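You operate a simulated robot arm through the tools that you are given. There is no shell and no other tool.

You are at the controls of a simulated two-armed robot. One attempt, no reset.

TASK
Carry the blue box with both arms and set it on the top of the small table.

It is judged by the outcome, as a careful person would: the job done as asked, and still so three seconds after it is handed in. It fails if anything else is knocked over, pushed out of place, dropped, spilled or broken.

THE ROBOT
Two 7-joint arms with three-finger grippers on one trunk, on a base that moves. Base frame: it is fixed to the floor where the robot stands at the start and does not move with it; the origin is under the middle of the robot, x ahead of it, y to its left, z up. Readings come in mm, degrees, newtons and seconds.
The left shoulder is at the start at [99, 126, 1038], the right one opposite. With the tool pointing down near the work surface each hand reaches from about 360 to 860 mm from the robot's upright axis, wherever it stands, measured 20 degrees to its own side. Places, roughly: blue box (31x21x10 cm) [-2800, -1100, 600]; top of the small table [1800, 600, 1000]. Payload 2.94 kg a hand.
Tool frame (each hand has its own): the origin (TCP) lies between the finger pads and is the grasp point; the fingertips stand 30 mm ahead of it; z points along the fingers, y is the line along which they close. The gripper opens to 128 mm; its body begins 93 mm behind the TCP.
Orientation is told as [roll, pitch, yaw] about the base's x, y, z axes, in that order, counted from this pose: with the fingers straight down and closing along the base's y, the tool's x points along the base's -x, its y along +y and its z along -z.

THE INTERFACE
- The arms move only by the tool step_arm. It takes "left_targets", "right_targets" or both (then of equal length, played together; a hand with none holds still); each is a list of rows, each a list of 6 numbers: the shift along the base's x, y, z in units of 200 mm (1.0 is 200 mm), then the turn, a rotation vector about the base's x, y, z in units of 45 degrees (1.0 is 45 degrees). In form: [[dx, dy, dz, ax, ay, az], ...]. A call has 1 to 20 rows; each row is the pose to reach, as a shift and turn from the pose commanded when the call began. "left_hand" and "right_hand" are, for a hand that has rows, the closure, from 0 (fully open) to 1 (shut), set as the call begins (left out, the last holds). A call with a number of a shift or a turn outside -1 to 1 is refused whole. Each row takes 0.2 s and may step no farther than 50 mm and 8.6 degrees from the row before; otherwise, or with a gripper value out of range, the whole call is refused. A pose out of reach is approached as far as the arm can. The call stops where the force on the tool passes 40 N (or 10 N more than at its start, if that is more) or the arm is blocked; 0.2 s more then pass. The fingers move at their own pace (about 84.2 mm/s each) and stop on an object; they squeeze with about 31 N. The grip force told is the motor's: it shows also when the fingers shut on nothing. Time passes only in rows, and 0.2 s behind the last, so rows that repeat a pose let the fingers close. The reply holds the time, the measured pose of the TCP, the force on the tool along the base axes, the opening and the grip force, in the units named above and with some noise, with the torque about the TCP (base axes, N m) and any sound that the robot's microphone picked up.
- Cameras (640 x 400 px; columns grow to the right, rows downward): "scene" is now at [233.1, -16.8, 1187.4]; the picture's right is [-0.19, -0.98, 0.00], its down [-0.64, 0.12, -0.76] and it looks along [0.75, -0.14, -0.65] (base axes); focal length 256 px, centre (320, 200). "left" rides on the left gripper at [69, 15, -120] in its tool frame; the picture's right is [-0.21, 0.98, 0.00], its down [-0.82, -0.18, -0.54] and it looks along [-0.53, -0.12, 0.84] (tool axes); focal length 251 px, centre (320, 200). "right" rides on the right gripper at [69, -15, -120] in its tool frame; the picture's right is [0.21, 0.98, 0.00], its down [-0.82, 0.18, -0.54] and it looks along [-0.53, 0.12, 0.84] (tool axes); focal length 251 px, centre (320, 200). There is no depth. A picture from a camera that has moved, and an enlarged one, comes with that camera's place and axes in the base frame and with its lens.
- capture(camera): a new picture of that camera. It takes no simulated time.
- slide_trunk(by): moves the trunk up (or, below 0, down) by that many mm; the arms and the scene camera ride with it, the base frame stays. It gives what a move gives, with no picture.
- base_move(legs): drives the robot by 1 to 6 legs, each [ahead, left, turn to the left] in mm, mm and degrees, along the robot's own axes; the way and the turn of a leg run together, so that a leg with both is an arc; at most 1500 mm and 180 degrees a leg. The arms and the cameras ride along, it lands a little off, and it stops where it bumps. It gives what a move gives.
- head_to(pan, tilt): turns the head with the scene camera to pan (to the left, within 80 degrees either way) and tilt (down, from -29 to 69), counted from straight ahead of the robot (the tilt from the chest, where the trunk bows). It gives what a move gives.
- zoom(camera, box): a new picture of the part [left, top, right, bottom] of that camera's present view, enlarged. It takes no simulated time.
- close_job(): hands the job in; it is judged then, once.

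Nothing tells you exact positions but the pictures and the camera data. Unless the task says otherwise, let go and move clear before handing in.

The tools are called after "Emit:" as name(argument=value, ...) on one line, values as JSON. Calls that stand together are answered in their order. step_arm: Moves the arms, as the interface text tells. Its arguments: {"type":"object","properties":{"left_targets":{"type":"array","items":{"type":"array","items":{"type":"number"}}},"left_hand":{"type":"number"},"right_targets":{"type":"array","items":{"type":"array","items":{"type":"number"}}},"right_hand":{"type":"number"}},"required":[]} The other tools are called the same way: slide_trunk (by) moves the trunk up or down; base_move (legs) drives the base; head_to (pan, tilt) turns the head that bears the scene camera; capture (camera) takes a picture; zoom (camera, box) takes an enlarged picture of a part of a camera's view; close_job () hands the job in.

At the start:

```text
t: 0.0
left_tcp_pos: [589.7, 197.0, 806.3]
left_orientation: [0.0, -0.1, 0.0]
left_ft_force: [-0.2, -0.1, 0.2]
left_moment: [-0.01, 0.0, -0.02]
left_finger_gap: 127.9
left_grasp_force: 0.1
right_tcp_pos: [497.8, -270.7, 876.5]
right_orientation: [0.1, 0.0, 0.0]
right_ft_force: [0.1, 0.0, -0.1]
right_moment: [0.03, -0.02, -0.01]
right_finger_gap: 127.7
right_grasp_force: 0.1
trunk travel left (down, up): [-250.0, 297.0]
robot x, y, heading: [0.2, -1.9, -0.2]
head pan, tilt (commanded): [-10.9, 40.5]
```

scene: 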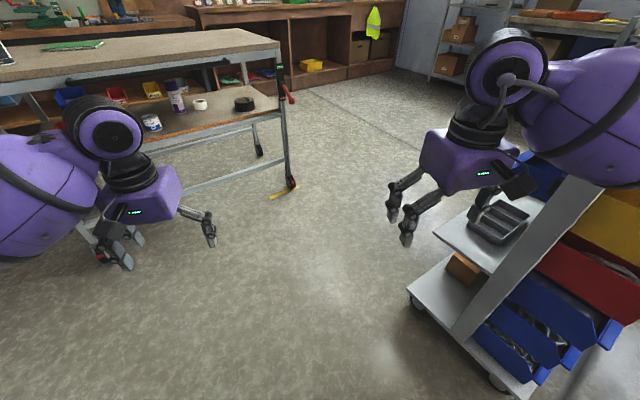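
right: 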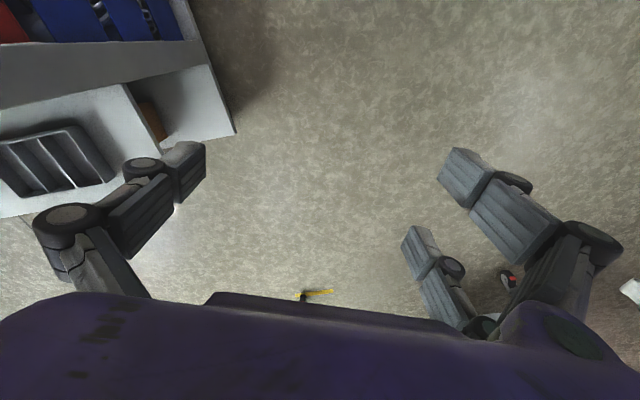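
left: 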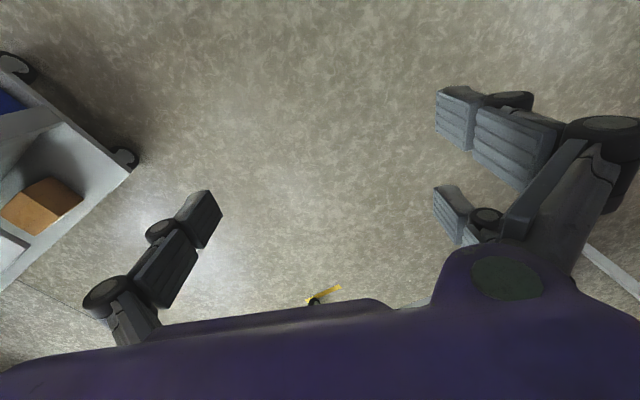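

I see a workshop: a bench ahead to the left, and a cart with bins close on the right. The blue box should be behind me, so I'll look around with the head first before driving.

Emit:
head_to(pan=20, tilt=10)

Emit:
capture(camera="scene")

Emit:
head_to(pan=80, tilt=25)

Emit:
capture(camera="scene")

Emit:
head_to(pan=-80, tilt=25)

Emit:
capture(camera="scene")

```text
t: 1.0
left_tcp_pos: [590.8, 198.2, 804.9]
left_orientation: [0.0, 0.1, 0.0]
left_ft_force: [-0.4, 0.8, -0.4]
left_moment: [0.0, 0.01, -0.03]
left_finger_gap: 128.2
left_grasp_force: 0.1
right_tcp_pos: [496.2, -271.0, 876.7]
right_orientation: [0.0, 0.0, 0.0]
right_ft_force: [0.0, 0.1, -0.1]
right_moment: [0.01, -0.01, 0.01]
right_finger_gap: 128.0
right_grasp_force: 0.0
trunk travel left (down, up): [-250.0, 297.0]
robot x, y, heading: [-0.1, 3.0, 0.1]
head pan, tilt (commanded): [20.0, 10.0]
```

```text
taken
camera scene: at [237.4, 30.9, 1235.8], right [0.34, -0.94, 0.0], down [-0.16, -0.06, -0.98], along [0.93, 0.34, -0.17], focal length 256 px, centre (320, 200)
```

scene: 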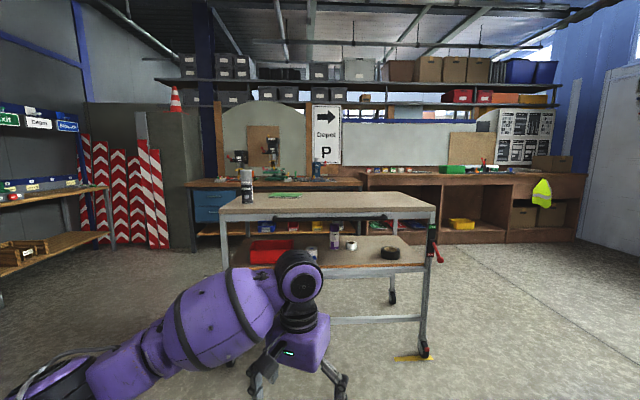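

```text
t: 2.3
left_tcp_pos: [590.8, 197.1, 805.4]
left_orientation: [0.1, 0.0, -0.1]
left_ft_force: [-0.3, 0.1, -0.3]
left_moment: [-0.01, 0.0, 0.01]
left_finger_gap: 128.1
left_grasp_force: 0.0
right_tcp_pos: [497.3, -269.8, 877.6]
right_orientation: [0.0, 0.0, 0.0]
right_ft_force: [0.0, -0.2, -0.1]
right_moment: [-0.02, 0.0, -0.01]
right_finger_gap: 128.0
right_grasp_force: 0.1
trunk travel left (down, up): [-250.0, 297.0]
robot x, y, heading: [1.8, -1.8, -0.2]
head pan, tilt (commanded): [80.0, 25.0]
```

```text
taken
camera scene: at [166.1, 89.9, 1211.5], right [0.98, -0.17, 0.0], down [-0.07, -0.42, -0.91], along [0.16, 0.89, -0.42], focal length 256 px, centre (320, 200)
```

scene: 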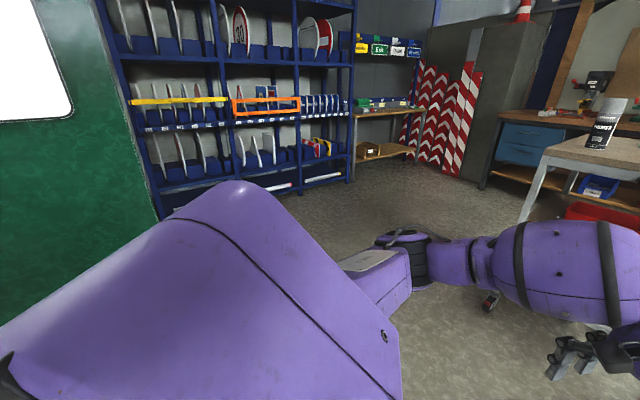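

```text
t: 4.7
left_tcp_pos: [590.3, 196.9, 806.3]
left_orientation: [0.1, 0.0, 0.1]
left_ft_force: [-0.4, -1.0, 1.0]
left_moment: [-0.04, -0.02, 0.04]
left_finger_gap: 128.4
left_grasp_force: 0.0
right_tcp_pos: [497.3, -269.6, 877.5]
right_orientation: [-0.1, 0.0, 0.0]
right_ft_force: [0.2, 0.0, 0.7]
right_moment: [0.01, 0.02, -0.02]
right_finger_gap: 128.2
right_grasp_force: 0.1
trunk travel left (down, up): [-250.0, 297.0]
robot x, y, heading: [-1.4, 1.5, -0.1]
head pan, tilt (commanded): [-80.0, 25.0]
```

```text
taken
camera scene: at [166.1, -91.5, 1211.5], right [-0.98, -0.17, 0.0], down [-0.07, 0.42, -0.91], along [0.16, -0.89, -0.42], focal length 256 px, centre (320, 200)
```

scene: 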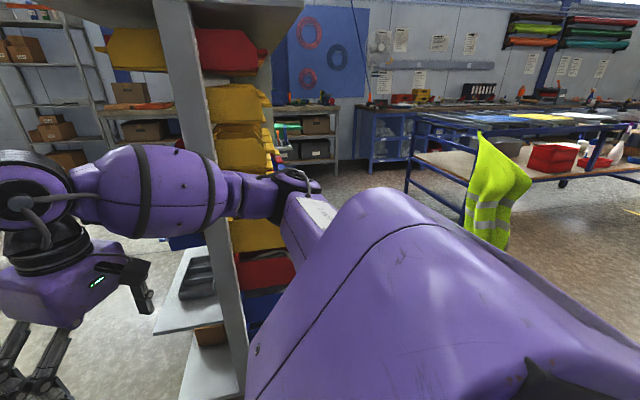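

The bench ahead at about [1500–1800, 500] is the table, with a spray can and a green item at its far left and the near right free. The cart stands close on my right, so I'll turn left, away from it, and look behind me.

Emit:
base_move(legs=[[0, 0, 90]])

Emit:
head_to(pan=70, tilt=20)

Emit:
capture(camera="scene")

Emit:
head_to(pan=20, tilt=30)

Emit:
capture(camera="scene")

```text
t: 9.0
left_tcp_pos: [-206.8, 587.6, 807.0]
left_orientation: [0.1, 0.0, 90.9]
left_ft_force: [0.1, -0.2, -0.5]
left_moment: [-0.01, -0.01, -0.04]
left_finger_gap: 127.9
left_grasp_force: 0.1
right_tcp_pos: [262.4, 503.3, 876.3]
right_orientation: [0.0, 0.1, 90.8]
right_ft_force: [0.9, -0.4, -0.2]
right_moment: [-0.02, 0.01, 0.03]
right_finger_gap: 128.2
right_grasp_force: 0.2
trunk travel left (down, up): [-250.0, 297.0]
robot x, y, heading: [-1.2, -2.0, 90.7]
head pan, tilt (commanded): [-80.0, 25.0]
```

```text
t: 11.3
left_tcp_pos: [-206.0, 588.0, 807.4]
left_orientation: [0.0, 0.0, 90.7]
left_ft_force: [-0.3, 0.7, -0.3]
left_moment: [-0.05, 0.0, -0.02]
left_finger_gap: 127.8
left_grasp_force: 0.0
right_tcp_pos: [263.1, 501.5, 877.3]
right_orientation: [0.1, 0.1, 90.8]
right_ft_force: [-0.2, -0.2, 0.5]
right_moment: [-0.02, -0.01, 0.01]
right_finger_gap: 127.9
right_grasp_force: 0.1
trunk travel left (down, up): [-250.0, 297.0]
robot x, y, heading: [3.4, 1.5, 90.8]
head pan, tilt (commanded): [70.0, 20.0]
```

```text
taken
camera scene: at [-89.5, 179.4, 1219.6], right [0.33, 0.94, 0.0], down [0.32, -0.11, -0.94], along [-0.89, 0.31, -0.34], focal length 256 px, centre (320, 200)
```

scene: 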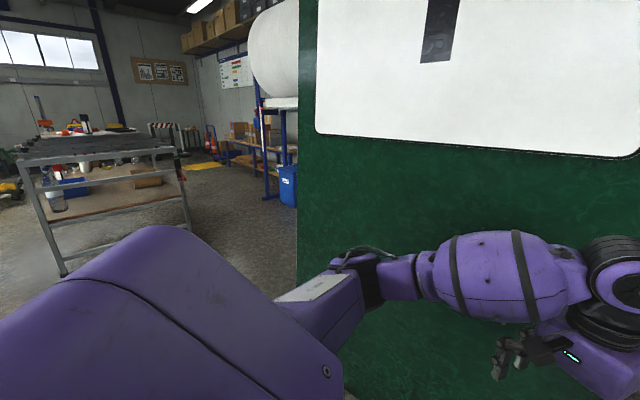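

```text
t: 12.5
left_tcp_pos: [-207.1, 587.0, 805.8]
left_orientation: [0.0, 0.0, 90.8]
left_ft_force: [0.7, -0.2, -0.6]
left_moment: [-0.01, 0.0, 0.01]
left_finger_gap: 127.8
left_grasp_force: 0.0
right_tcp_pos: [263.6, 501.5, 877.4]
right_orientation: [0.1, 0.0, 90.7]
right_ft_force: [0.0, -0.3, -0.1]
right_moment: [0.02, -0.03, 0.03]
right_finger_gap: 128.0
right_grasp_force: 0.1
trunk travel left (down, up): [-250.0, 297.0]
robot x, y, heading: [0.4, 3.1, 90.8]
head pan, tilt (commanded): [20.0, 30.0]
```

```text
taken
camera scene: at [-33.8, 233.2, 1203.5], right [0.93, 0.36, 0.0], down [0.18, -0.47, -0.87], along [-0.31, 0.81, -0.5], focal length 256 px, centre (320, 200)
```

scene: 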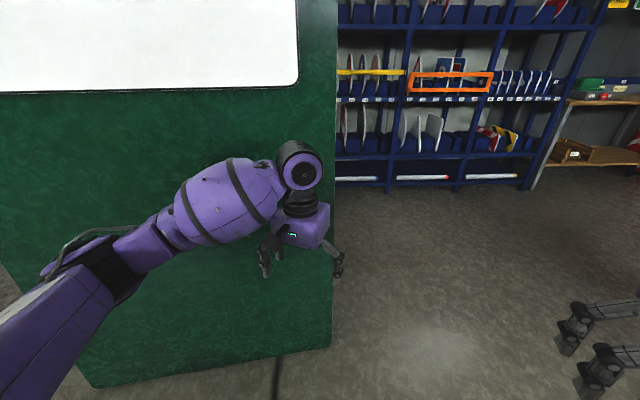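

A large green board stands about 0.9 m off on the left-hand side now, and a blue thing shows on the lower level of a rack in the direction of the given box place. I'll zoom in on that.

Emit:
head_to(pan=78, tilt=15)

Emit:
zoom(camera="scene", box=[0, 80, 320, 280])

Emit:
capture(camera="scene")

```text
t: 13.8
left_tcp_pos: [-206.5, 588.6, 805.9]
left_orientation: [0.0, 0.1, 90.7]
left_ft_force: [0.0, 0.1, -0.1]
left_moment: [0.02, -0.04, -0.01]
left_finger_gap: 128.2
left_grasp_force: 0.1
right_tcp_pos: [263.9, 501.4, 877.1]
right_orientation: [0.0, 0.0, 90.8]
right_ft_force: [-0.2, -0.2, 0.2]
right_moment: [0.01, 0.04, 0.03]
right_finger_gap: 128.0
right_grasp_force: 0.0
trunk travel left (down, up): [-250.0, 297.0]
robot x, y, heading: [-2.3, -2.2, 90.8]
head pan, tilt (commanded): [78.0, 15.0]
```

```text
2.00 times, centred on (160, 180) of scene
camera zoom: at [-93.2, 166.9, 1227.7], right [0.19, 0.98, 0.0], down [0.25, -0.05, -0.97], along [-0.95, 0.19, -0.26], focal length 512 px, centre (640, 240)
```

zoom: 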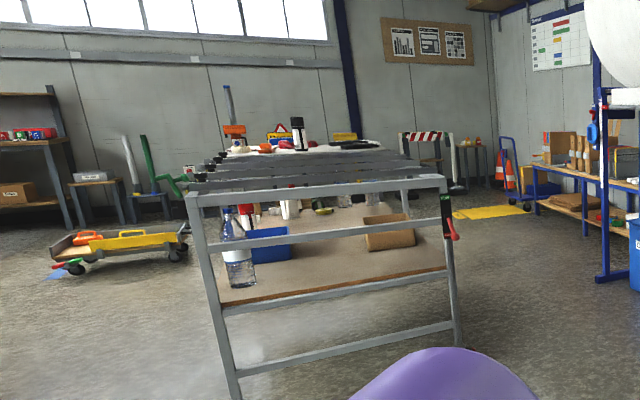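

```text
taken
camera scene: at [-93.2, 166.9, 1227.7], right [0.19, 0.98, 0.0], down [0.25, -0.05, -0.97], along [-0.95, 0.19, -0.26], focal length 256 px, centre (320, 200)
```

scene: 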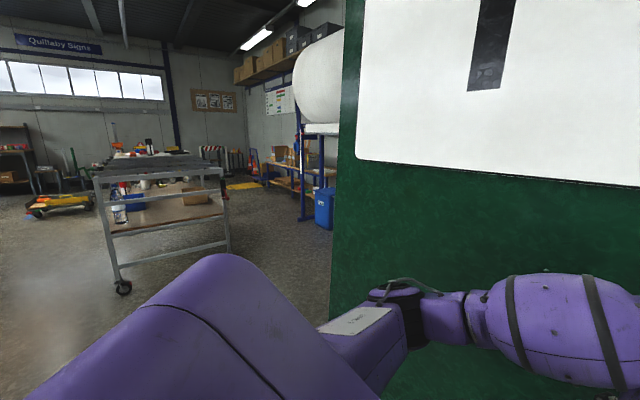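

The blue box appears to be on the lower shelf of a rolling bench near [-2660, -1060], next to a water bottle. Before turning further I'll check the green board's foot and the floor around me.

Emit:
head_to(pan=35, tilt=55)

Emit:
capture(camera="scene")

Emit:
head_to(pan=80, tilt=50)

Emit:
capture(camera="scene")

Emit:
capture(camera="left")

```text
t: 14.9
left_tcp_pos: [-206.3, 587.0, 805.7]
left_orientation: [0.0, 0.1, 90.8]
left_ft_force: [1.0, 0.0, 0.0]
left_moment: [0.0, -0.01, 0.0]
left_finger_gap: 127.7
left_grasp_force: 0.0
right_tcp_pos: [262.6, 501.2, 876.7]
right_orientation: [0.0, 0.0, 90.8]
right_ft_force: [0.0, 0.1, 0.1]
right_moment: [0.0, -0.01, 0.01]
right_finger_gap: 128.3
right_grasp_force: 0.1
trunk travel left (down, up): [-250.0, 297.0]
robot x, y, heading: [1.0, -1.5, 90.8]
head pan, tilt (commanded): [35.0, 55.0]
```

```text
taken
camera scene: at [-58.9, 205.0, 1179.2], right [0.7, 0.71, 0.0], down [0.51, -0.51, -0.69], along [-0.49, 0.49, -0.72], focal length 256 px, centre (320, 200)
```

scene: 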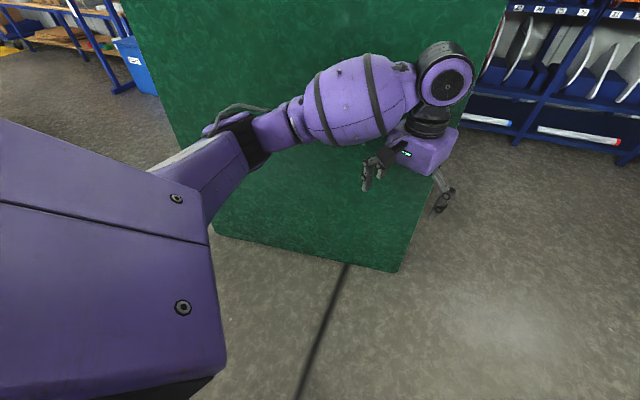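

```text
t: 16.0
left_tcp_pos: [-205.9, 587.5, 806.0]
left_orientation: [0.0, 0.0, 90.9]
left_ft_force: [-0.2, 0.6, 0.1]
left_moment: [-0.05, 0.0, -0.05]
left_finger_gap: 127.9
left_grasp_force: 0.0
right_tcp_pos: [262.3, 501.1, 876.2]
right_orientation: [0.1, 0.0, 90.8]
right_ft_force: [-0.1, 0.1, -1.0]
right_moment: [-0.01, -0.01, -0.03]
right_finger_gap: 128.1
right_grasp_force: 0.0
trunk travel left (down, up): [-250.0, 297.0]
robot x, y, heading: [-1.2, 0.5, 90.9]
head pan, tilt (commanded): [80.0, 50.0]
```

```text
taken
camera scene: at [-77.6, 161.1, 1174.0], right [0.16, 0.99, 0.0], down [0.76, -0.12, -0.64], along [-0.63, 0.1, -0.77], focal length 256 px, centre (320, 200)
```

scene: 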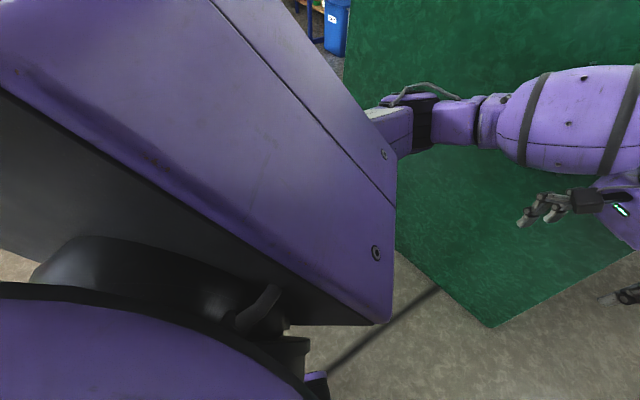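

```text
taken
camera left: at [-219.6, 518.6, 927.1], right [-0.98, 0.2, 0.0], down [0.17, 0.82, 0.54], along [0.11, 0.53, -0.84], focal length 251 px, centre (320, 200)
```

left: 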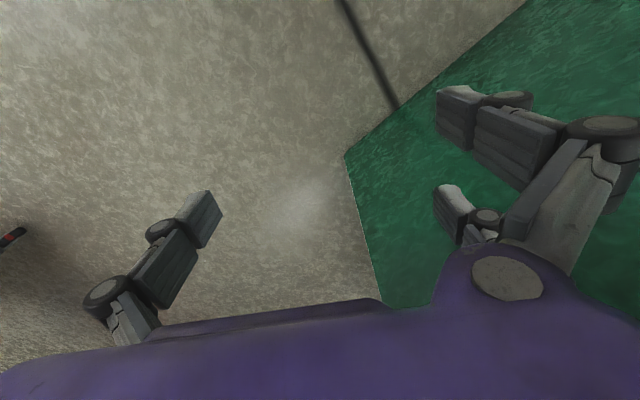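

The board reaches the floor at about 0.91 m from my axis; the hands sweep at most about 0.73 m, so turning in place is safe. I'll turn to face roughly the box bench and look at it.

Emit:
base_move(legs=[[0, 0, 100]])

Emit:
head_to(pan=10, tilt=20)

Emit:
capture(camera="scene")

Emit:
head_to(pan=60, tilt=30)

Emit:
capture(camera="scene")

```text
t: 20.5
left_tcp_pos: [-554.2, -283.7, 807.4]
left_orientation: [0.0, 0.0, -171.5]
left_ft_force: [0.0, 0.3, 0.2]
left_moment: [0.0, 0.02, -0.02]
left_finger_gap: 128.1
left_grasp_force: 0.0
right_tcp_pos: [-532.0, 191.0, 877.3]
right_orientation: [0.0, 0.0, -171.3]
right_ft_force: [-0.7, -0.2, 0.4]
right_moment: [0.04, 0.03, 0.01]
right_finger_gap: 128.4
right_grasp_force: 0.0
trunk travel left (down, up): [-250.0, 297.0]
robot x, y, heading: [0.1, -2.2, -171.4]
head pan, tilt (commanded): [80.0, 50.0]
```

```text
t: 21.9
left_tcp_pos: [-554.4, -284.5, 806.0]
left_orientation: [0.1, 0.0, -171.4]
left_ft_force: [-0.5, 0.2, -0.2]
left_moment: [0.0, -0.05, 0.0]
left_finger_gap: 128.2
left_grasp_force: 0.1
right_tcp_pos: [-533.1, 193.3, 875.7]
right_orientation: [-0.1, 0.0, -171.3]
right_ft_force: [0.0, 0.9, -0.2]
right_moment: [0.0, -0.01, 0.0]
right_finger_gap: 128.1
right_grasp_force: 0.0
trunk travel left (down, up): [-250.0, 297.0]
robot x, y, heading: [0.3, 0.9, -171.5]
head pan, tilt (commanded): [10.0, 20.0]
```

```text
taken
camera scene: at [-235.5, -53.1, 1219.5], right [-0.32, 0.95, 0.0], down [0.32, 0.11, -0.94], along [-0.89, -0.3, -0.34], focal length 256 px, centre (320, 200)
```

scene: 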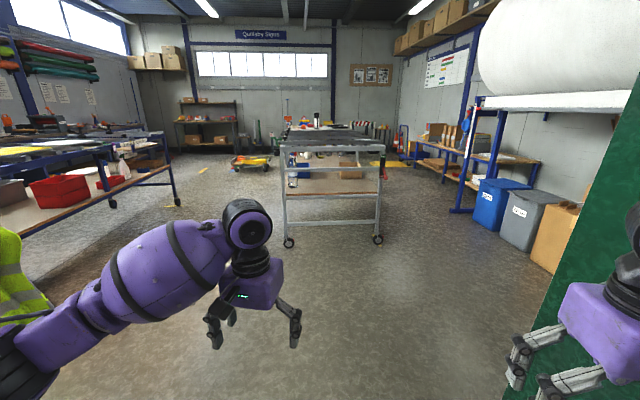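

```text
t: 23.1
left_tcp_pos: [-552.6, -284.3, 805.7]
left_orientation: [0.0, 0.0, -171.4]
left_ft_force: [0.3, 0.3, 0.4]
left_moment: [0.01, 0.01, 0.03]
left_finger_gap: 128.0
left_grasp_force: 0.0
right_tcp_pos: [-532.4, 191.5, 878.0]
right_orientation: [0.0, 0.0, -171.3]
right_ft_force: [0.2, -0.3, -0.9]
right_moment: [-0.01, 0.02, 0.03]
right_finger_gap: 127.7
right_grasp_force: 0.0
trunk travel left (down, up): [-250.0, 297.0]
robot x, y, heading: [-0.1, -3.2, -171.3]
head pan, tilt (commanded): [60.0, 30.0]
```

```text
taken
camera scene: at [-180.3, -107.5, 1203.5], right [-0.93, 0.36, 0.0], down [0.18, 0.47, -0.87], along [-0.32, -0.81, -0.5], focal length 256 px, centre (320, 200)
```

scene: 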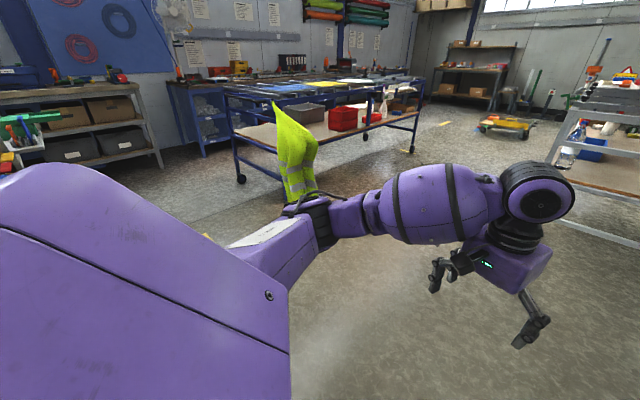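

The box bench stands ahead at about 2.2 m: its near edge runs from about [-2186, -1024] to [-2520, -222], with a shelf at z≈480 and frame bars at z≈700 and 907. I'll zoom in for its structure.

Emit:
head_to(pan=20, tilt=15)

Emit:
zoom(camera="scene", box=[250, 100, 450, 225])

Emit:
capture(camera="scene")

```text
t: 24.2
left_tcp_pos: [-553.8, -283.5, 806.6]
left_orientation: [0.0, 0.0, -171.4]
left_ft_force: [-0.4, -0.7, 0.6]
left_moment: [0.02, -0.03, 0.02]
left_finger_gap: 128.2
left_grasp_force: 0.0
right_tcp_pos: [-533.1, 191.6, 877.0]
right_orientation: [0.0, -0.1, -171.3]
right_ft_force: [0.3, -0.5, 0.5]
right_moment: [-0.01, 0.0, -0.03]
right_finger_gap: 128.1
right_grasp_force: 0.1
trunk travel left (down, up): [-250.0, 297.0]
robot x, y, heading: [0.5, 1.0, -171.2]
head pan, tilt (commanded): [20.0, 15.0]
```

```text
3.20 times, centred on (350, 162) of scene
camera zoom: at [-229.2, -68.1, 1227.7], right [-0.48, 0.88, 0.0], down [0.23, 0.12, -0.97], along [-0.85, -0.46, -0.26], focal length 820 px, centre (224, 320)
```

zoom: 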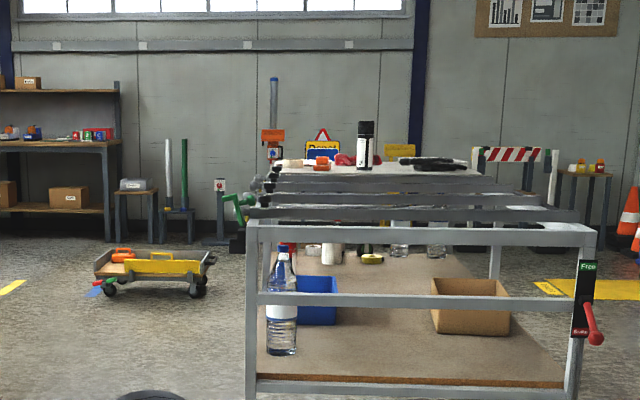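

```text
taken
camera scene: at [-229.2, -68.1, 1227.7], right [-0.48, 0.88, 0.0], down [0.23, 0.12, -0.97], along [-0.85, -0.46, -0.26], focal length 256 px, centre (320, 200)
```

scene: 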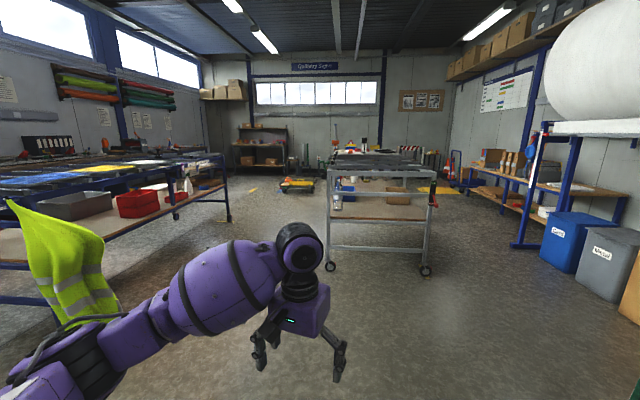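

The box sits near the left long side of the bench, behind a water bottle, so that open side looks like the way in. I'll drive diagonally into the aisle between this bench and the blue table and look from there.

Emit:
base_move(legs=[[690, 520, 0], [600, 400, 0]])

Emit:
head_to(pan=0, tilt=20)

Emit:
capture(camera="scene")

Emit:
zoom(camera="scene", box=[240, 80, 440, 205])

Emit:
head_to(pan=70, tilt=30)

Emit:
capture(camera="scene")

```text
t: 32.9
left_tcp_pos: [-1670.0, -1338.9, 806.3]
left_orientation: [-0.1, 0.0, -173.6]
left_ft_force: [0.4, 0.7, 0.0]
left_moment: [0.02, -0.03, 0.04]
left_finger_gap: 127.9
left_grasp_force: 0.0
right_tcp_pos: [-1631.1, -863.3, 876.3]
right_orientation: [0.0, 0.0, -173.6]
right_ft_force: [-0.4, -0.6, 0.1]
right_moment: [-0.01, -0.02, 0.0]
right_finger_gap: 128.2
right_grasp_force: 0.2
trunk travel left (down, up): [-250.0, 297.0]
robot x, y, heading: [-1104.9, -1076.5, -173.7]
head pan, tilt (commanded): [20.0, 15.0]
```

```text
t: 33.7
left_tcp_pos: [-1668.5, -1337.9, 806.5]
left_orientation: [0.0, 0.0, -173.5]
left_ft_force: [0.3, -0.2, 0.9]
left_moment: [-0.02, -0.01, 0.02]
left_finger_gap: 128.1
left_grasp_force: 0.2
right_tcp_pos: [-1630.1, -863.7, 877.3]
right_orientation: [0.0, 0.0, -173.6]
right_ft_force: [0.0, 0.4, -0.2]
right_moment: [-0.04, -0.02, 0.0]
right_finger_gap: 128.0
right_grasp_force: 0.1
trunk travel left (down, up): [-250.0, 297.0]
robot x, y, heading: [-1105.6, -1076.4, -173.4]
head pan, tilt (commanded): [0.0, 20.0]
```

```text
taken
camera scene: at [-1345.5, -1104.0, 1219.6], right [-0.11, 0.99, 0.0], down [0.34, 0.04, -0.94], along [-0.93, -0.11, -0.34], focal length 256 px, centre (320, 200)
```

scene: 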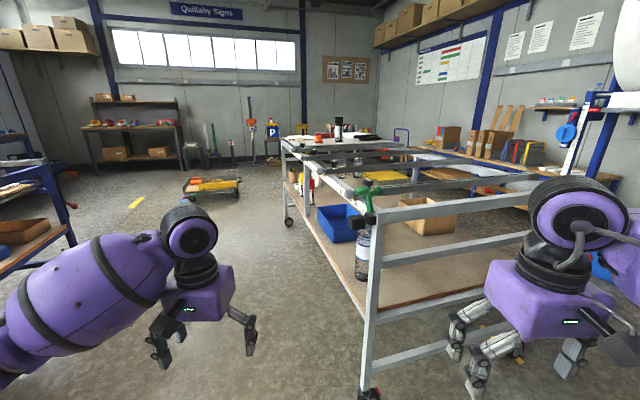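

```text
3.20 times, centred on (340, 142) of scene
camera zoom: at [-1345.5, -1104.0, 1219.6], right [-0.11, 0.99, 0.0], down [0.34, 0.04, -0.94], along [-0.93, -0.11, -0.34], focal length 820 px, centre (256, 384)
```

zoom: 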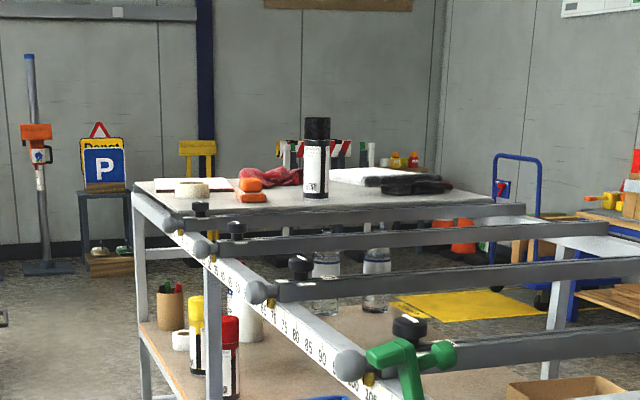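

```text
t: 35.1
left_tcp_pos: [-1669.0, -1339.3, 806.3]
left_orientation: [0.0, 0.1, -173.6]
left_ft_force: [-0.2, -0.5, 0.5]
left_moment: [-0.01, 0.01, -0.03]
left_finger_gap: 127.7
left_grasp_force: 0.1
right_tcp_pos: [-1630.0, -863.5, 877.1]
right_orientation: [0.0, -0.1, -173.6]
right_ft_force: [0.2, -0.1, -0.1]
right_moment: [-0.02, -0.02, -0.01]
right_finger_gap: 127.6
right_grasp_force: 0.1
trunk travel left (down, up): [-250.0, 297.0]
robot x, y, heading: [-1100.9, -1077.6, -173.3]
head pan, tilt (commanded): [70.0, 30.0]
```

```text
taken
camera scene: at [-1274.3, -1181.5, 1203.5], right [-0.97, 0.24, 0.0], down [0.12, 0.49, -0.87], along [-0.2, -0.84, -0.5], focal length 256 px, centre (320, 200)
```

scene: 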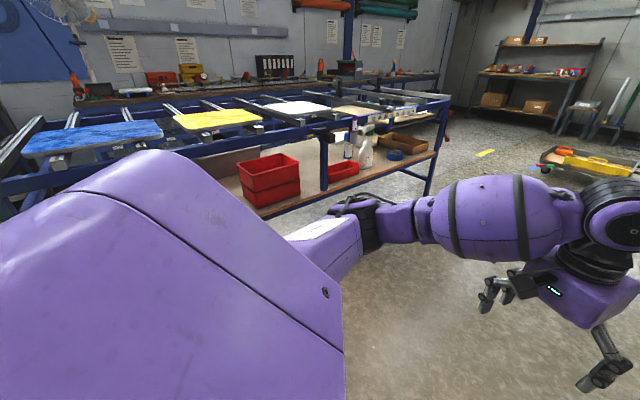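

The blue box is an open tray close to the left long edge of the lower shelf, beneath the cross-bar part of the bench. I'll look closer at the surroundings of the box.

Emit:
head_to(pan=0, tilt=20)

Emit:
zoom(camera="scene", box=[260, 140, 460, 265])

Emit:
zoom(camera="scene", box=[260, 260, 484, 400])

```text
t: 36.6
left_tcp_pos: [-1670.2, -1338.9, 806.3]
left_orientation: [0.0, 0.0, -173.6]
left_ft_force: [0.4, 0.7, -0.6]
left_moment: [0.01, -0.02, 0.0]
left_finger_gap: 128.1
left_grasp_force: 0.1
right_tcp_pos: [-1629.2, -862.5, 875.4]
right_orientation: [0.0, 0.0, -173.5]
right_ft_force: [-0.6, 0.9, -0.1]
right_moment: [-0.02, 0.0, -0.03]
right_finger_gap: 128.0
right_grasp_force: 0.0
trunk travel left (down, up): [-250.0, 297.0]
robot x, y, heading: [-1105.5, -1075.7, -173.6]
head pan, tilt (commanded): [0.0, 20.0]
```

```text
3.20 times, centred on (360, 202) of scene
camera zoom: at [-1345.5, -1104.0, 1219.6], right [-0.11, 0.99, 0.0], down [0.34, 0.04, -0.94], along [-0.93, -0.11, -0.34], focal length 820 px, centre (192, 192)
```

zoom: 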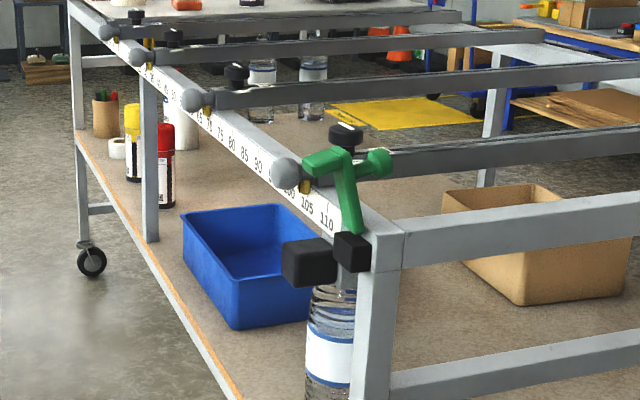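

```text
2.86 times, centred on (372, 330) of scene
camera zoom: at [-1345.5, -1104.0, 1219.6], right [-0.11, 0.99, 0.0], down [0.34, 0.04, -0.94], along [-0.93, -0.11, -0.34], focal length 732 px, centre (171, -171)
```

zoom: 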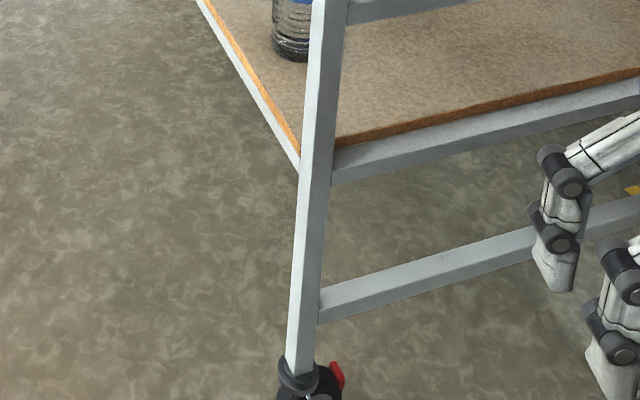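

I can see it well now: an open blue tray, long side along the bench's open left side, about 50 mm inside the edge, with ~135 mm to the mid post and ~300 mm to the bottle. My plan is to stand in the aisle facing that side and pinch both end walls with the hands pitched 45°. I'll turn to face the bench side first.

Emit:
base_move(legs=[[0, 0, -73.8], [-276, 0, 0]])

Emit:
head_to(pan=60, tilt=25)

Emit:
capture(camera="scene")

```text
t: 41.7
left_tcp_pos: [-1410.3, -862.3, 806.6]
left_orientation: [0.0, 0.0, 112.9]
left_ft_force: [-0.3, -0.3, -0.2]
left_moment: [0.04, 0.01, 0.0]
left_finger_gap: 127.9
left_grasp_force: 0.0
right_tcp_pos: [-942.6, -763.8, 876.0]
right_orientation: [0.0, -0.1, 113.0]
right_ft_force: [0.9, 0.4, 1.2]
right_moment: [0.02, 0.04, 0.01]
right_finger_gap: 127.8
right_grasp_force: 0.1
trunk travel left (down, up): [-250.0, 297.0]
robot x, y, heading: [-998.5, -1329.6, 113.0]
head pan, tilt (commanded): [0.0, 20.0]
```

```text
t: 43.0
left_tcp_pos: [-1409.8, -860.3, 806.8]
left_orientation: [-0.1, 0.0, 112.9]
left_ft_force: [-0.8, -0.6, -0.6]
left_moment: [0.01, -0.02, 0.03]
left_finger_gap: 128.0
left_grasp_force: 0.0
right_tcp_pos: [-943.5, -764.1, 876.9]
right_orientation: [0.0, 0.0, 112.9]
right_ft_force: [0.4, 0.7, -0.7]
right_moment: [0.0, 0.0, 0.02]
right_finger_gap: 128.2
right_grasp_force: 0.1
trunk travel left (down, up): [-250.0, 297.0]
robot x, y, heading: [-995.3, -1331.5, 113.1]
head pan, tilt (commanded): [60.0, 25.0]
```

```text
taken
camera scene: at [-1147.4, -1179.7, 1211.5], right [0.12, 0.99, 0.0], down [0.42, -0.05, -0.91], along [-0.9, 0.11, -0.42], focal length 256 px, centre (320, 200)
```

scene: 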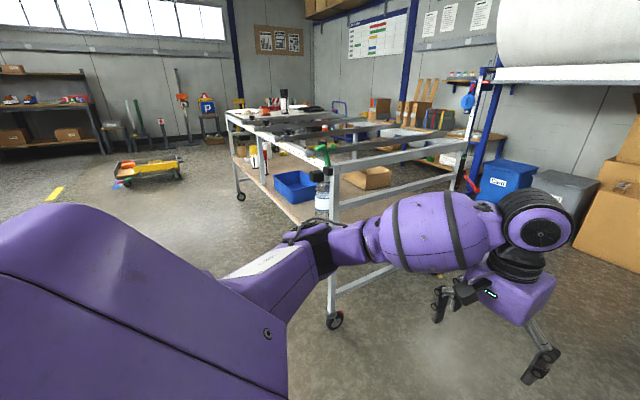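

Now I see the bench's side from the aisle end and I'm facing along its normal. Next I'll pitch both hands 45° forward and bring them to ±150 mm either side, 520 mm ahead.

Emit:
step_arm(left_targets=[[0.05, -0.033, -0.004, 0.132, 0.056, 0], [0.101, -0.066, -0.009, 0.263, 0.112, 0], [0.151, -0.099, -0.013, 0.395, 0.167, 0], [0.202, -0.131, -0.017, 0.526, 0.223, 0], [0.252, -0.164, -0.021, 0.658, 0.279, 0], [0.303, -0.197, -0.026, 0.789, 0.335, 0], [0.353, -0.23, -0.03, 0.921, 0.391, 0], [0.353, -0.23, -0.03, 0.921, 0.391, 0]], right_targets=[[-0.085, -0.018, -0.055, 0.132, 0.056, 0], [-0.171, -0.037, -0.11, 0.263, 0.112, 0], [-0.256, -0.055, -0.165, 0.395, 0.167, 0], [-0.341, -0.074, -0.22, 0.526, 0.223, 0], [-0.426, -0.092, -0.275, 0.658, 0.279, 0], [-0.512, -0.111, -0.33, 0.789, 0.335, 0], [-0.597, -0.129, -0.385, 0.921, 0.391, 0], [-0.597, -0.129, -0.385, 0.921, 0.391, 0]], left_hand=0, right_hand=0)

Emit:
head_to(pan=0, tilt=45)

Emit:
capture(camera="scene")

```text
t: 44.8
left_tcp_pos: [-1327.1, -876.6, 800.8]
left_orientation: [-2.4, -41.4, 109.1]
left_ft_force: [-0.4, 0.2, 0.5]
left_moment: [-0.05, 0.01, -0.02]
left_finger_gap: 127.9
left_grasp_force: 0.0
left hand out of reach, approached as far as the arm can: row 6, 7, 8
right_tcp_pos: [-1077.1, -765.4, 790.3]
right_orientation: [0.1, -45.1, 112.7]
right_ft_force: [-0.2, 0.1, 0.4]
right_moment: [-0.03, 0.04, 0.09]
right_finger_gap: 128.2
right_grasp_force: 0.0
right hand out of reach, approached as far as the arm can: row 5, 6, 7, 8
trunk travel left (down, up): [-250.0, 297.0]
robot x, y, heading: [-1002.3, -1326.7, 113.1]
head pan, tilt (commanded): [60.0, 25.0]
```

```text
t: 46.1
left_tcp_pos: [-1329.4, -877.5, 801.1]
left_orientation: [-2.4, -41.2, 109.1]
left_ft_force: [0.7, -0.3, -0.7]
left_moment: [0.02, -0.02, 0.01]
left_finger_gap: 128.1
left_grasp_force: 0.1
right_tcp_pos: [-1078.1, -765.5, 791.0]
right_orientation: [0.1, -45.0, 112.9]
right_ft_force: [0.3, 0.1, 0.1]
right_moment: [0.01, 0.01, 0.01]
right_finger_gap: 128.0
right_grasp_force: 0.2
trunk travel left (down, up): [-250.0, 297.0]
robot x, y, heading: [-999.6, -1328.6, 112.8]
head pan, tilt (commanded): [0.0, 45.0]
```

```text
taken
camera scene: at [-1087.7, -1116.3, 1180.9], right [0.92, 0.39, 0.0], down [0.28, -0.65, -0.71], along [-0.28, 0.65, -0.71], focal length 256 px, centre (320, 200)
```

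scene: 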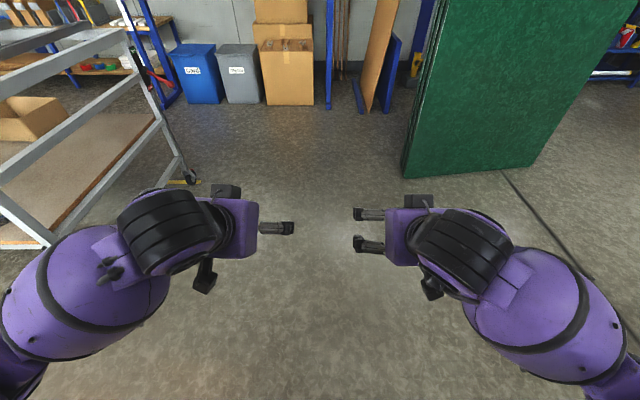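

Both hands are pitched, but at 520 mm ahead the arms are a bit too folded to reach the pose. I'll extend them forward to about 650 mm, where they should be comfortable, and check.

Emit:
step_arm(left_targets=[[-0.064, 0.15, 0, 0, 0, 0], [-0.127, 0.299, 0, 0, 0, 0], [-0.19, 0.449, 0, 0, 0, 0], [-0.254, 0.598, 0, 0, 0, 0], [-0.254, 0.598, 0, 0, 0, 0]], right_targets=[[-0.064, 0.15, 0, 0, 0, 0], [-0.127, 0.299, 0, 0, 0, 0], [-0.19, 0.449, 0, 0, 0, 0], [-0.254, 0.598, 0, 0, 0, 0], [-0.254, 0.598, 0, 0, 0, 0]])

Emit:
capture(camera="scene")

```text
t: 47.3
left_tcp_pos: [-1379.5, -755.9, 799.1]
left_orientation: [-2.5, -41.3, 109.0]
left_ft_force: [0.0, -1.2, -0.3]
left_moment: [-0.02, 0.01, -0.03]
left_finger_gap: 127.7
left_grasp_force: 0.0
right_tcp_pos: [-1131.5, -644.2, 791.7]
right_orientation: [0.1, -45.0, 113.0]
right_ft_force: [0.4, 0.2, -0.8]
right_moment: [-0.01, 0.0, -0.01]
right_finger_gap: 128.1
right_grasp_force: 0.1
trunk travel left (down, up): [-250.0, 297.0]
robot x, y, heading: [-998.0, -1327.9, 112.7]
head pan, tilt (commanded): [0.0, 45.0]
```

```text
taken
camera scene: at [-1087.4, -1116.7, 1181.0], right [0.92, 0.39, 0.0], down [0.28, -0.65, -0.71], along [-0.28, 0.65, -0.71], focal length 256 px, centre (320, 200)
```

scene: 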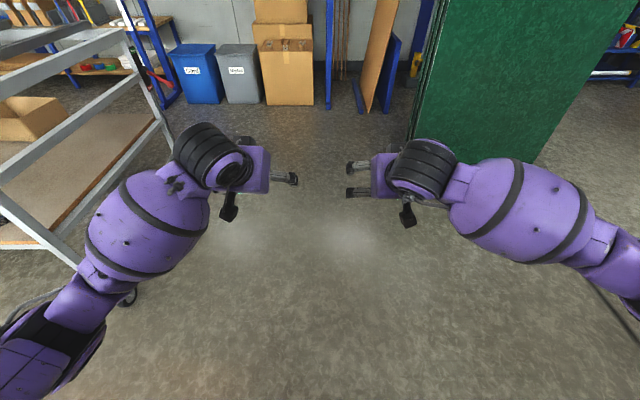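

At about 680 mm forward both arms reach easily. I'll correct the left hand's orientation and spacing, then strafe along the aisle to the box with that arm pose.

Emit:
step_arm(left_targets=[[-0.05, -0.02, 0, 0.031, 0.034, 0.064], [-0.097, -0.041, 0, 0.062, 0.067, 0.127], [-0.097, -0.041, 0, 0.062, 0.067, 0.127]], right_targets=[[0.016, 0.007, 0.018, 0, 0, 0], [0.032, 0.014, 0.037, 0, 0, 0], [0.032, 0.014, 0.037, 0, 0, 0]])

Emit:
head_to(pan=80, tilt=35)

Emit:
capture(camera="scene")

```text
t: 48.1
left_tcp_pos: [-1399.2, -763.4, 800.8]
left_orientation: [0.1, -44.9, 113.2]
left_ft_force: [-0.5, 0.1, -0.2]
left_moment: [-0.01, 0.03, -0.02]
left_finger_gap: 128.0
left_grasp_force: 0.2
right_tcp_pos: [-1125.6, -641.2, 800.4]
right_orientation: [0.1, -45.1, 112.9]
right_ft_force: [-0.6, 0.5, 0.1]
right_moment: [0.0, 0.01, 0.02]
right_finger_gap: 128.1
right_grasp_force: 0.0
trunk travel left (down, up): [-250.0, 297.0]
robot x, y, heading: [-999.0, -1330.7, 113.1]
head pan, tilt (commanded): [0.0, 45.0]
```

```text
t: 49.6
left_tcp_pos: [-1399.0, -764.3, 800.3]
left_orientation: [-0.1, -44.8, 113.2]
left_ft_force: [0.0, -0.2, 0.3]
left_moment: [0.06, -0.02, 0.0]
left_finger_gap: 127.9
left_grasp_force: 0.0
right_tcp_pos: [-1124.1, -641.9, 799.3]
right_orientation: [0.1, -45.0, 112.9]
right_ft_force: [-0.8, 0.1, 0.1]
right_moment: [-0.01, 0.01, 0.02]
right_finger_gap: 127.9
right_grasp_force: 0.1
trunk travel left (down, up): [-250.0, 297.0]
robot x, y, heading: [-1002.0, -1322.5, 113.0]
head pan, tilt (commanded): [80.0, 35.0]
```

```text
taken
camera scene: at [-1141.8, -1210.8, 1195.7], right [-0.22, 0.97, 0.0], down [0.56, 0.13, -0.82], along [-0.8, -0.18, -0.57], focal length 256 px, centre (320, 200)
```

scene: 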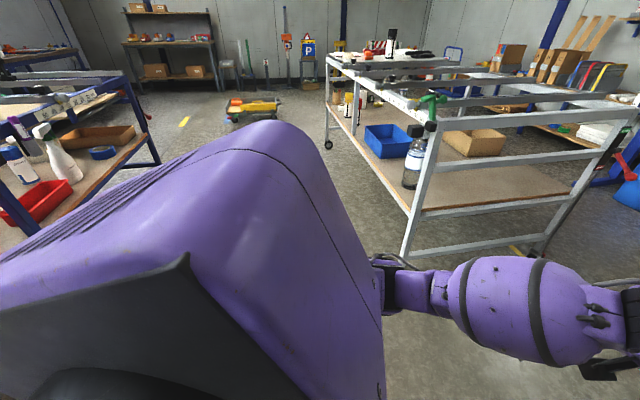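

The clamp on the bench's near corner sticks out at about z 840, so I'll lower the trunk 200 mm to bring the hands below it. Then I'll strafe part of the way with a little extra standoff.

Emit:
slide_trunk(by=-200)

Emit:
base_move(legs=[[-90, 500, 0]])

Emit:
head_to(pan=40, tilt=25)

Emit:
capture(camera="scene")

Emit:
capture(camera="left")

```text
t: 51.8
left_tcp_pos: [-1399.4, -763.9, 600.5]
left_orientation: [0.0, -44.9, 113.0]
left_ft_force: [-0.2, 0.1, -0.8]
left_moment: [0.01, 0.01, 0.0]
left_finger_gap: 127.9
left_grasp_force: 0.0
right_tcp_pos: [-1121.8, -642.7, 599.2]
right_orientation: [0.1, -45.1, 112.9]
right_ft_force: [0.4, 0.6, 0.1]
right_moment: [0.0, 0.0, -0.03]
right_finger_gap: 128.2
right_grasp_force: 0.1
trunk travel left (down, up): [-50.0, 497.0]
robot x, y, heading: [-1000.7, -1326.8, 113.0]
head pan, tilt (commanded): [80.0, 35.0]
```

```text
t: 56.8
left_tcp_pos: [-1836.0, -1044.4, 599.7]
left_orientation: [0.1, -44.8, 112.9]
left_ft_force: [0.1, 0.7, -1.4]
left_moment: [0.02, -0.01, 0.02]
left_finger_gap: 128.1
left_grasp_force: 0.1
right_tcp_pos: [-1558.9, -924.3, 598.6]
right_orientation: [0.1, -45.0, 112.7]
right_ft_force: [0.1, 0.4, 0.4]
right_moment: [-0.03, 0.0, 0.01]
right_finger_gap: 127.8
right_grasp_force: 0.0
trunk travel left (down, up): [-50.0, 497.0]
robot x, y, heading: [-1436.4, -1611.8, 112.8]
head pan, tilt (commanded): [80.0, 35.0]
```

```text
t: 57.8
left_tcp_pos: [-1836.1, -1043.9, 600.1]
left_orientation: [0.0, -44.9, 112.9]
left_ft_force: [0.0, 0.3, -0.6]
left_moment: [0.03, 0.03, -0.02]
left_finger_gap: 128.0
left_grasp_force: 0.2
right_tcp_pos: [-1558.8, -922.9, 598.3]
right_orientation: [0.1, -44.9, 112.7]
right_ft_force: [-0.7, 0.4, 0.1]
right_moment: [0.01, -0.02, 0.01]
right_finger_gap: 127.8
right_grasp_force: 0.1
trunk travel left (down, up): [-50.0, 497.0]
robot x, y, heading: [-1435.7, -1611.5, 112.5]
head pan, tilt (commanded): [40.0, 25.0]
```

```text
taken
camera scene: at [-1604.5, -1362.4, 988.1], right [0.46, 0.89, 0.0], down [0.38, -0.19, -0.91], along [-0.81, 0.42, -0.42], focal length 256 px, centre (320, 200)
```

scene: 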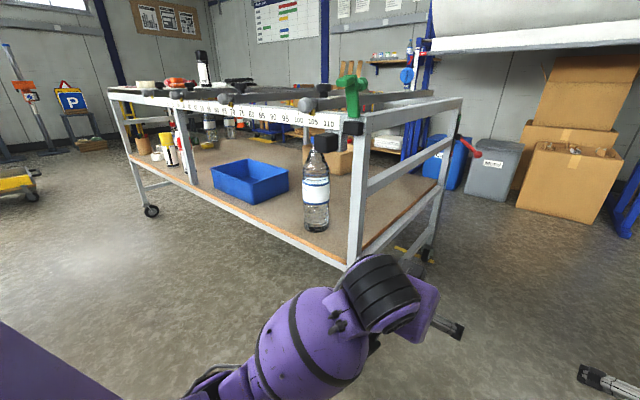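

```text
taken
camera left: at [-1797.4, -1172.3, 637.9], right [-0.96, -0.24, 0.15], down [0.09, 0.25, 0.96], along [-0.27, 0.94, -0.22], focal length 251 px, centre (320, 200)
```

left: 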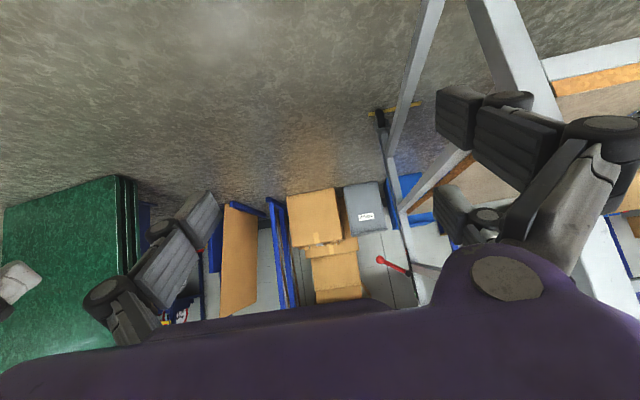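

From here I triangulate the shelf surface at z≈510 and the box's near front bottom corner at about [-2600, -1170]. I'll zoom in on the box for the rim and wall shape.

Emit:
zoom(camera="scene", box=[170, 130, 330, 230])

Emit:
zoom(camera="scene", box=[90, 70, 410, 270])

```text
4.00 times, centred on (250, 180) of scene
camera zoom: at [-1604.5, -1362.4, 988.1], right [0.46, 0.89, 0.0], down [0.38, -0.19, -0.91], along [-0.81, 0.42, -0.42], focal length 1024 px, centre (600, 280)
```

zoom: 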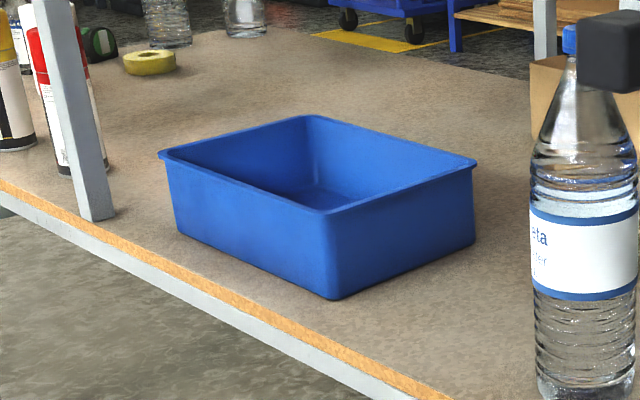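

```text
2.00 times, centred on (250, 170) of scene
camera zoom: at [-1604.5, -1362.4, 988.1], right [0.46, 0.89, 0.0], down [0.38, -0.19, -0.91], along [-0.81, 0.42, -0.42], focal length 512 px, centre (460, 260)
```

zoom: 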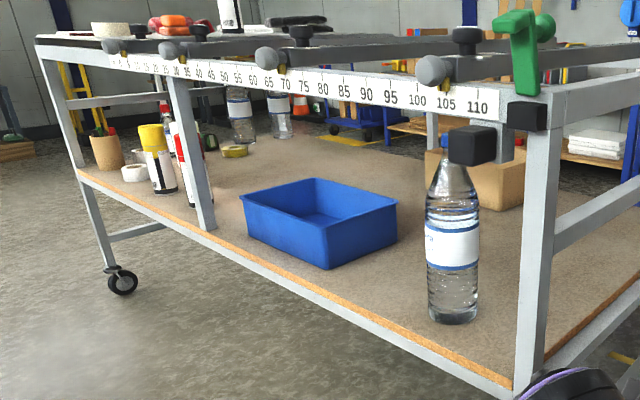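

The tray is clear now: rim at z≈610, about 315×208 mm, centre near [-2782, -1134], aligned with the bench, and the rail above has its underside at about z 885. I'll strafe left to stand square in front of it, keeping the hands about 100 mm outside the bench.

Emit:
base_move(legs=[[-15, 1035, 0]])

Emit:
head_to(pan=0, tilt=25)

Emit:
capture(camera="scene")

Emit:
capture(camera="left")

Emit:
capture(camera="right")

```text
t: 67.5
left_tcp_pos: [-2818.5, -1477.9, 601.5]
left_orientation: [0.0, -44.9, 113.3]
left_ft_force: [-1.0, 0.0, 0.2]
left_moment: [-0.01, -0.01, -0.03]
left_finger_gap: 127.9
left_grasp_force: 0.0
right_tcp_pos: [-2543.0, -1355.5, 599.7]
right_orientation: [0.2, -45.0, 113.2]
right_ft_force: [-0.4, 0.4, 0.3]
right_moment: [-0.02, -0.01, -0.01]
right_finger_gap: 127.8
right_grasp_force: 0.1
trunk travel left (down, up): [-50.0, 497.0]
robot x, y, heading: [-2410.7, -2040.4, 113.6]
head pan, tilt (commanded): [40.0, 25.0]
```

```text
t: 68.6
left_tcp_pos: [-2820.1, -1479.0, 600.4]
left_orientation: [0.0, -44.8, 113.4]
left_ft_force: [0.1, -0.1, -0.1]
left_moment: [-0.01, 0.0, 0.04]
left_finger_gap: 128.0
left_grasp_force: 0.1
right_tcp_pos: [-2543.7, -1355.9, 598.6]
right_orientation: [0.2, -45.0, 113.2]
right_ft_force: [-0.7, -0.3, 0.1]
right_moment: [0.03, -0.04, -0.01]
right_finger_gap: 128.1
right_grasp_force: 0.1
trunk travel left (down, up): [-50.0, 497.0]
robot x, y, heading: [-2419.8, -2039.2, 113.1]
head pan, tilt (commanded): [0.0, 25.0]
```

```text
taken
camera scene: at [-2538.9, -1751.7, 988.2], right [0.92, 0.4, 0.0], down [0.17, -0.39, -0.91], along [-0.36, 0.83, -0.42], focal length 256 px, centre (320, 200)
```

scene: 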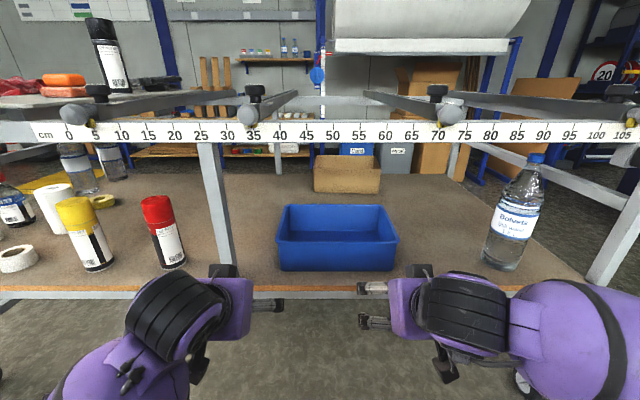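

```text
taken
camera left: at [-2779.5, -1606.7, 637.9], right [-0.96, -0.25, 0.15], down [0.09, 0.26, 0.96], along [-0.28, 0.93, -0.22], focal length 251 px, centre (320, 200)
```

left: 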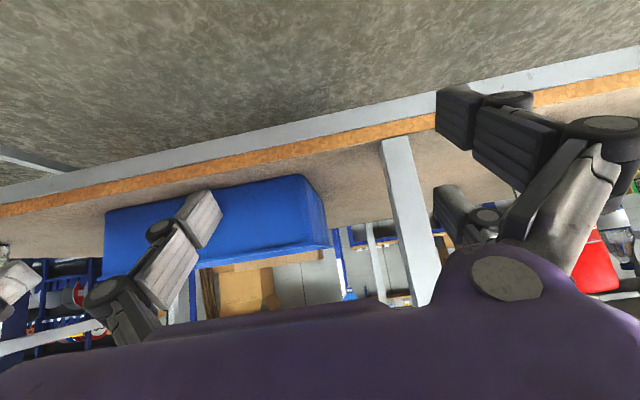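

```text
taken
camera right: at [-2476.3, -1474.0, 635.0], right [-0.84, -0.53, -0.15], down [-0.24, 0.11, 0.96], along [-0.49, 0.84, -0.22], focal length 251 px, centre (320, 200)
```

right: 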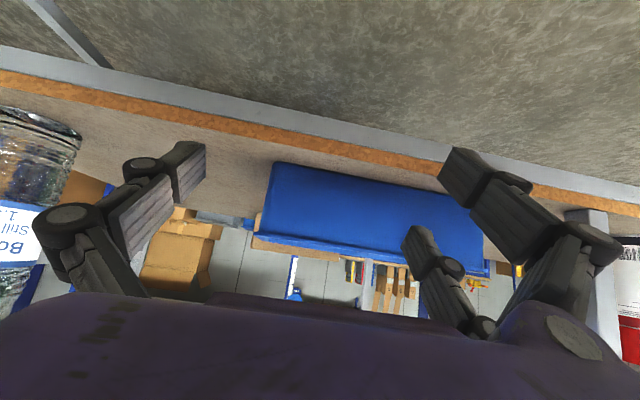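

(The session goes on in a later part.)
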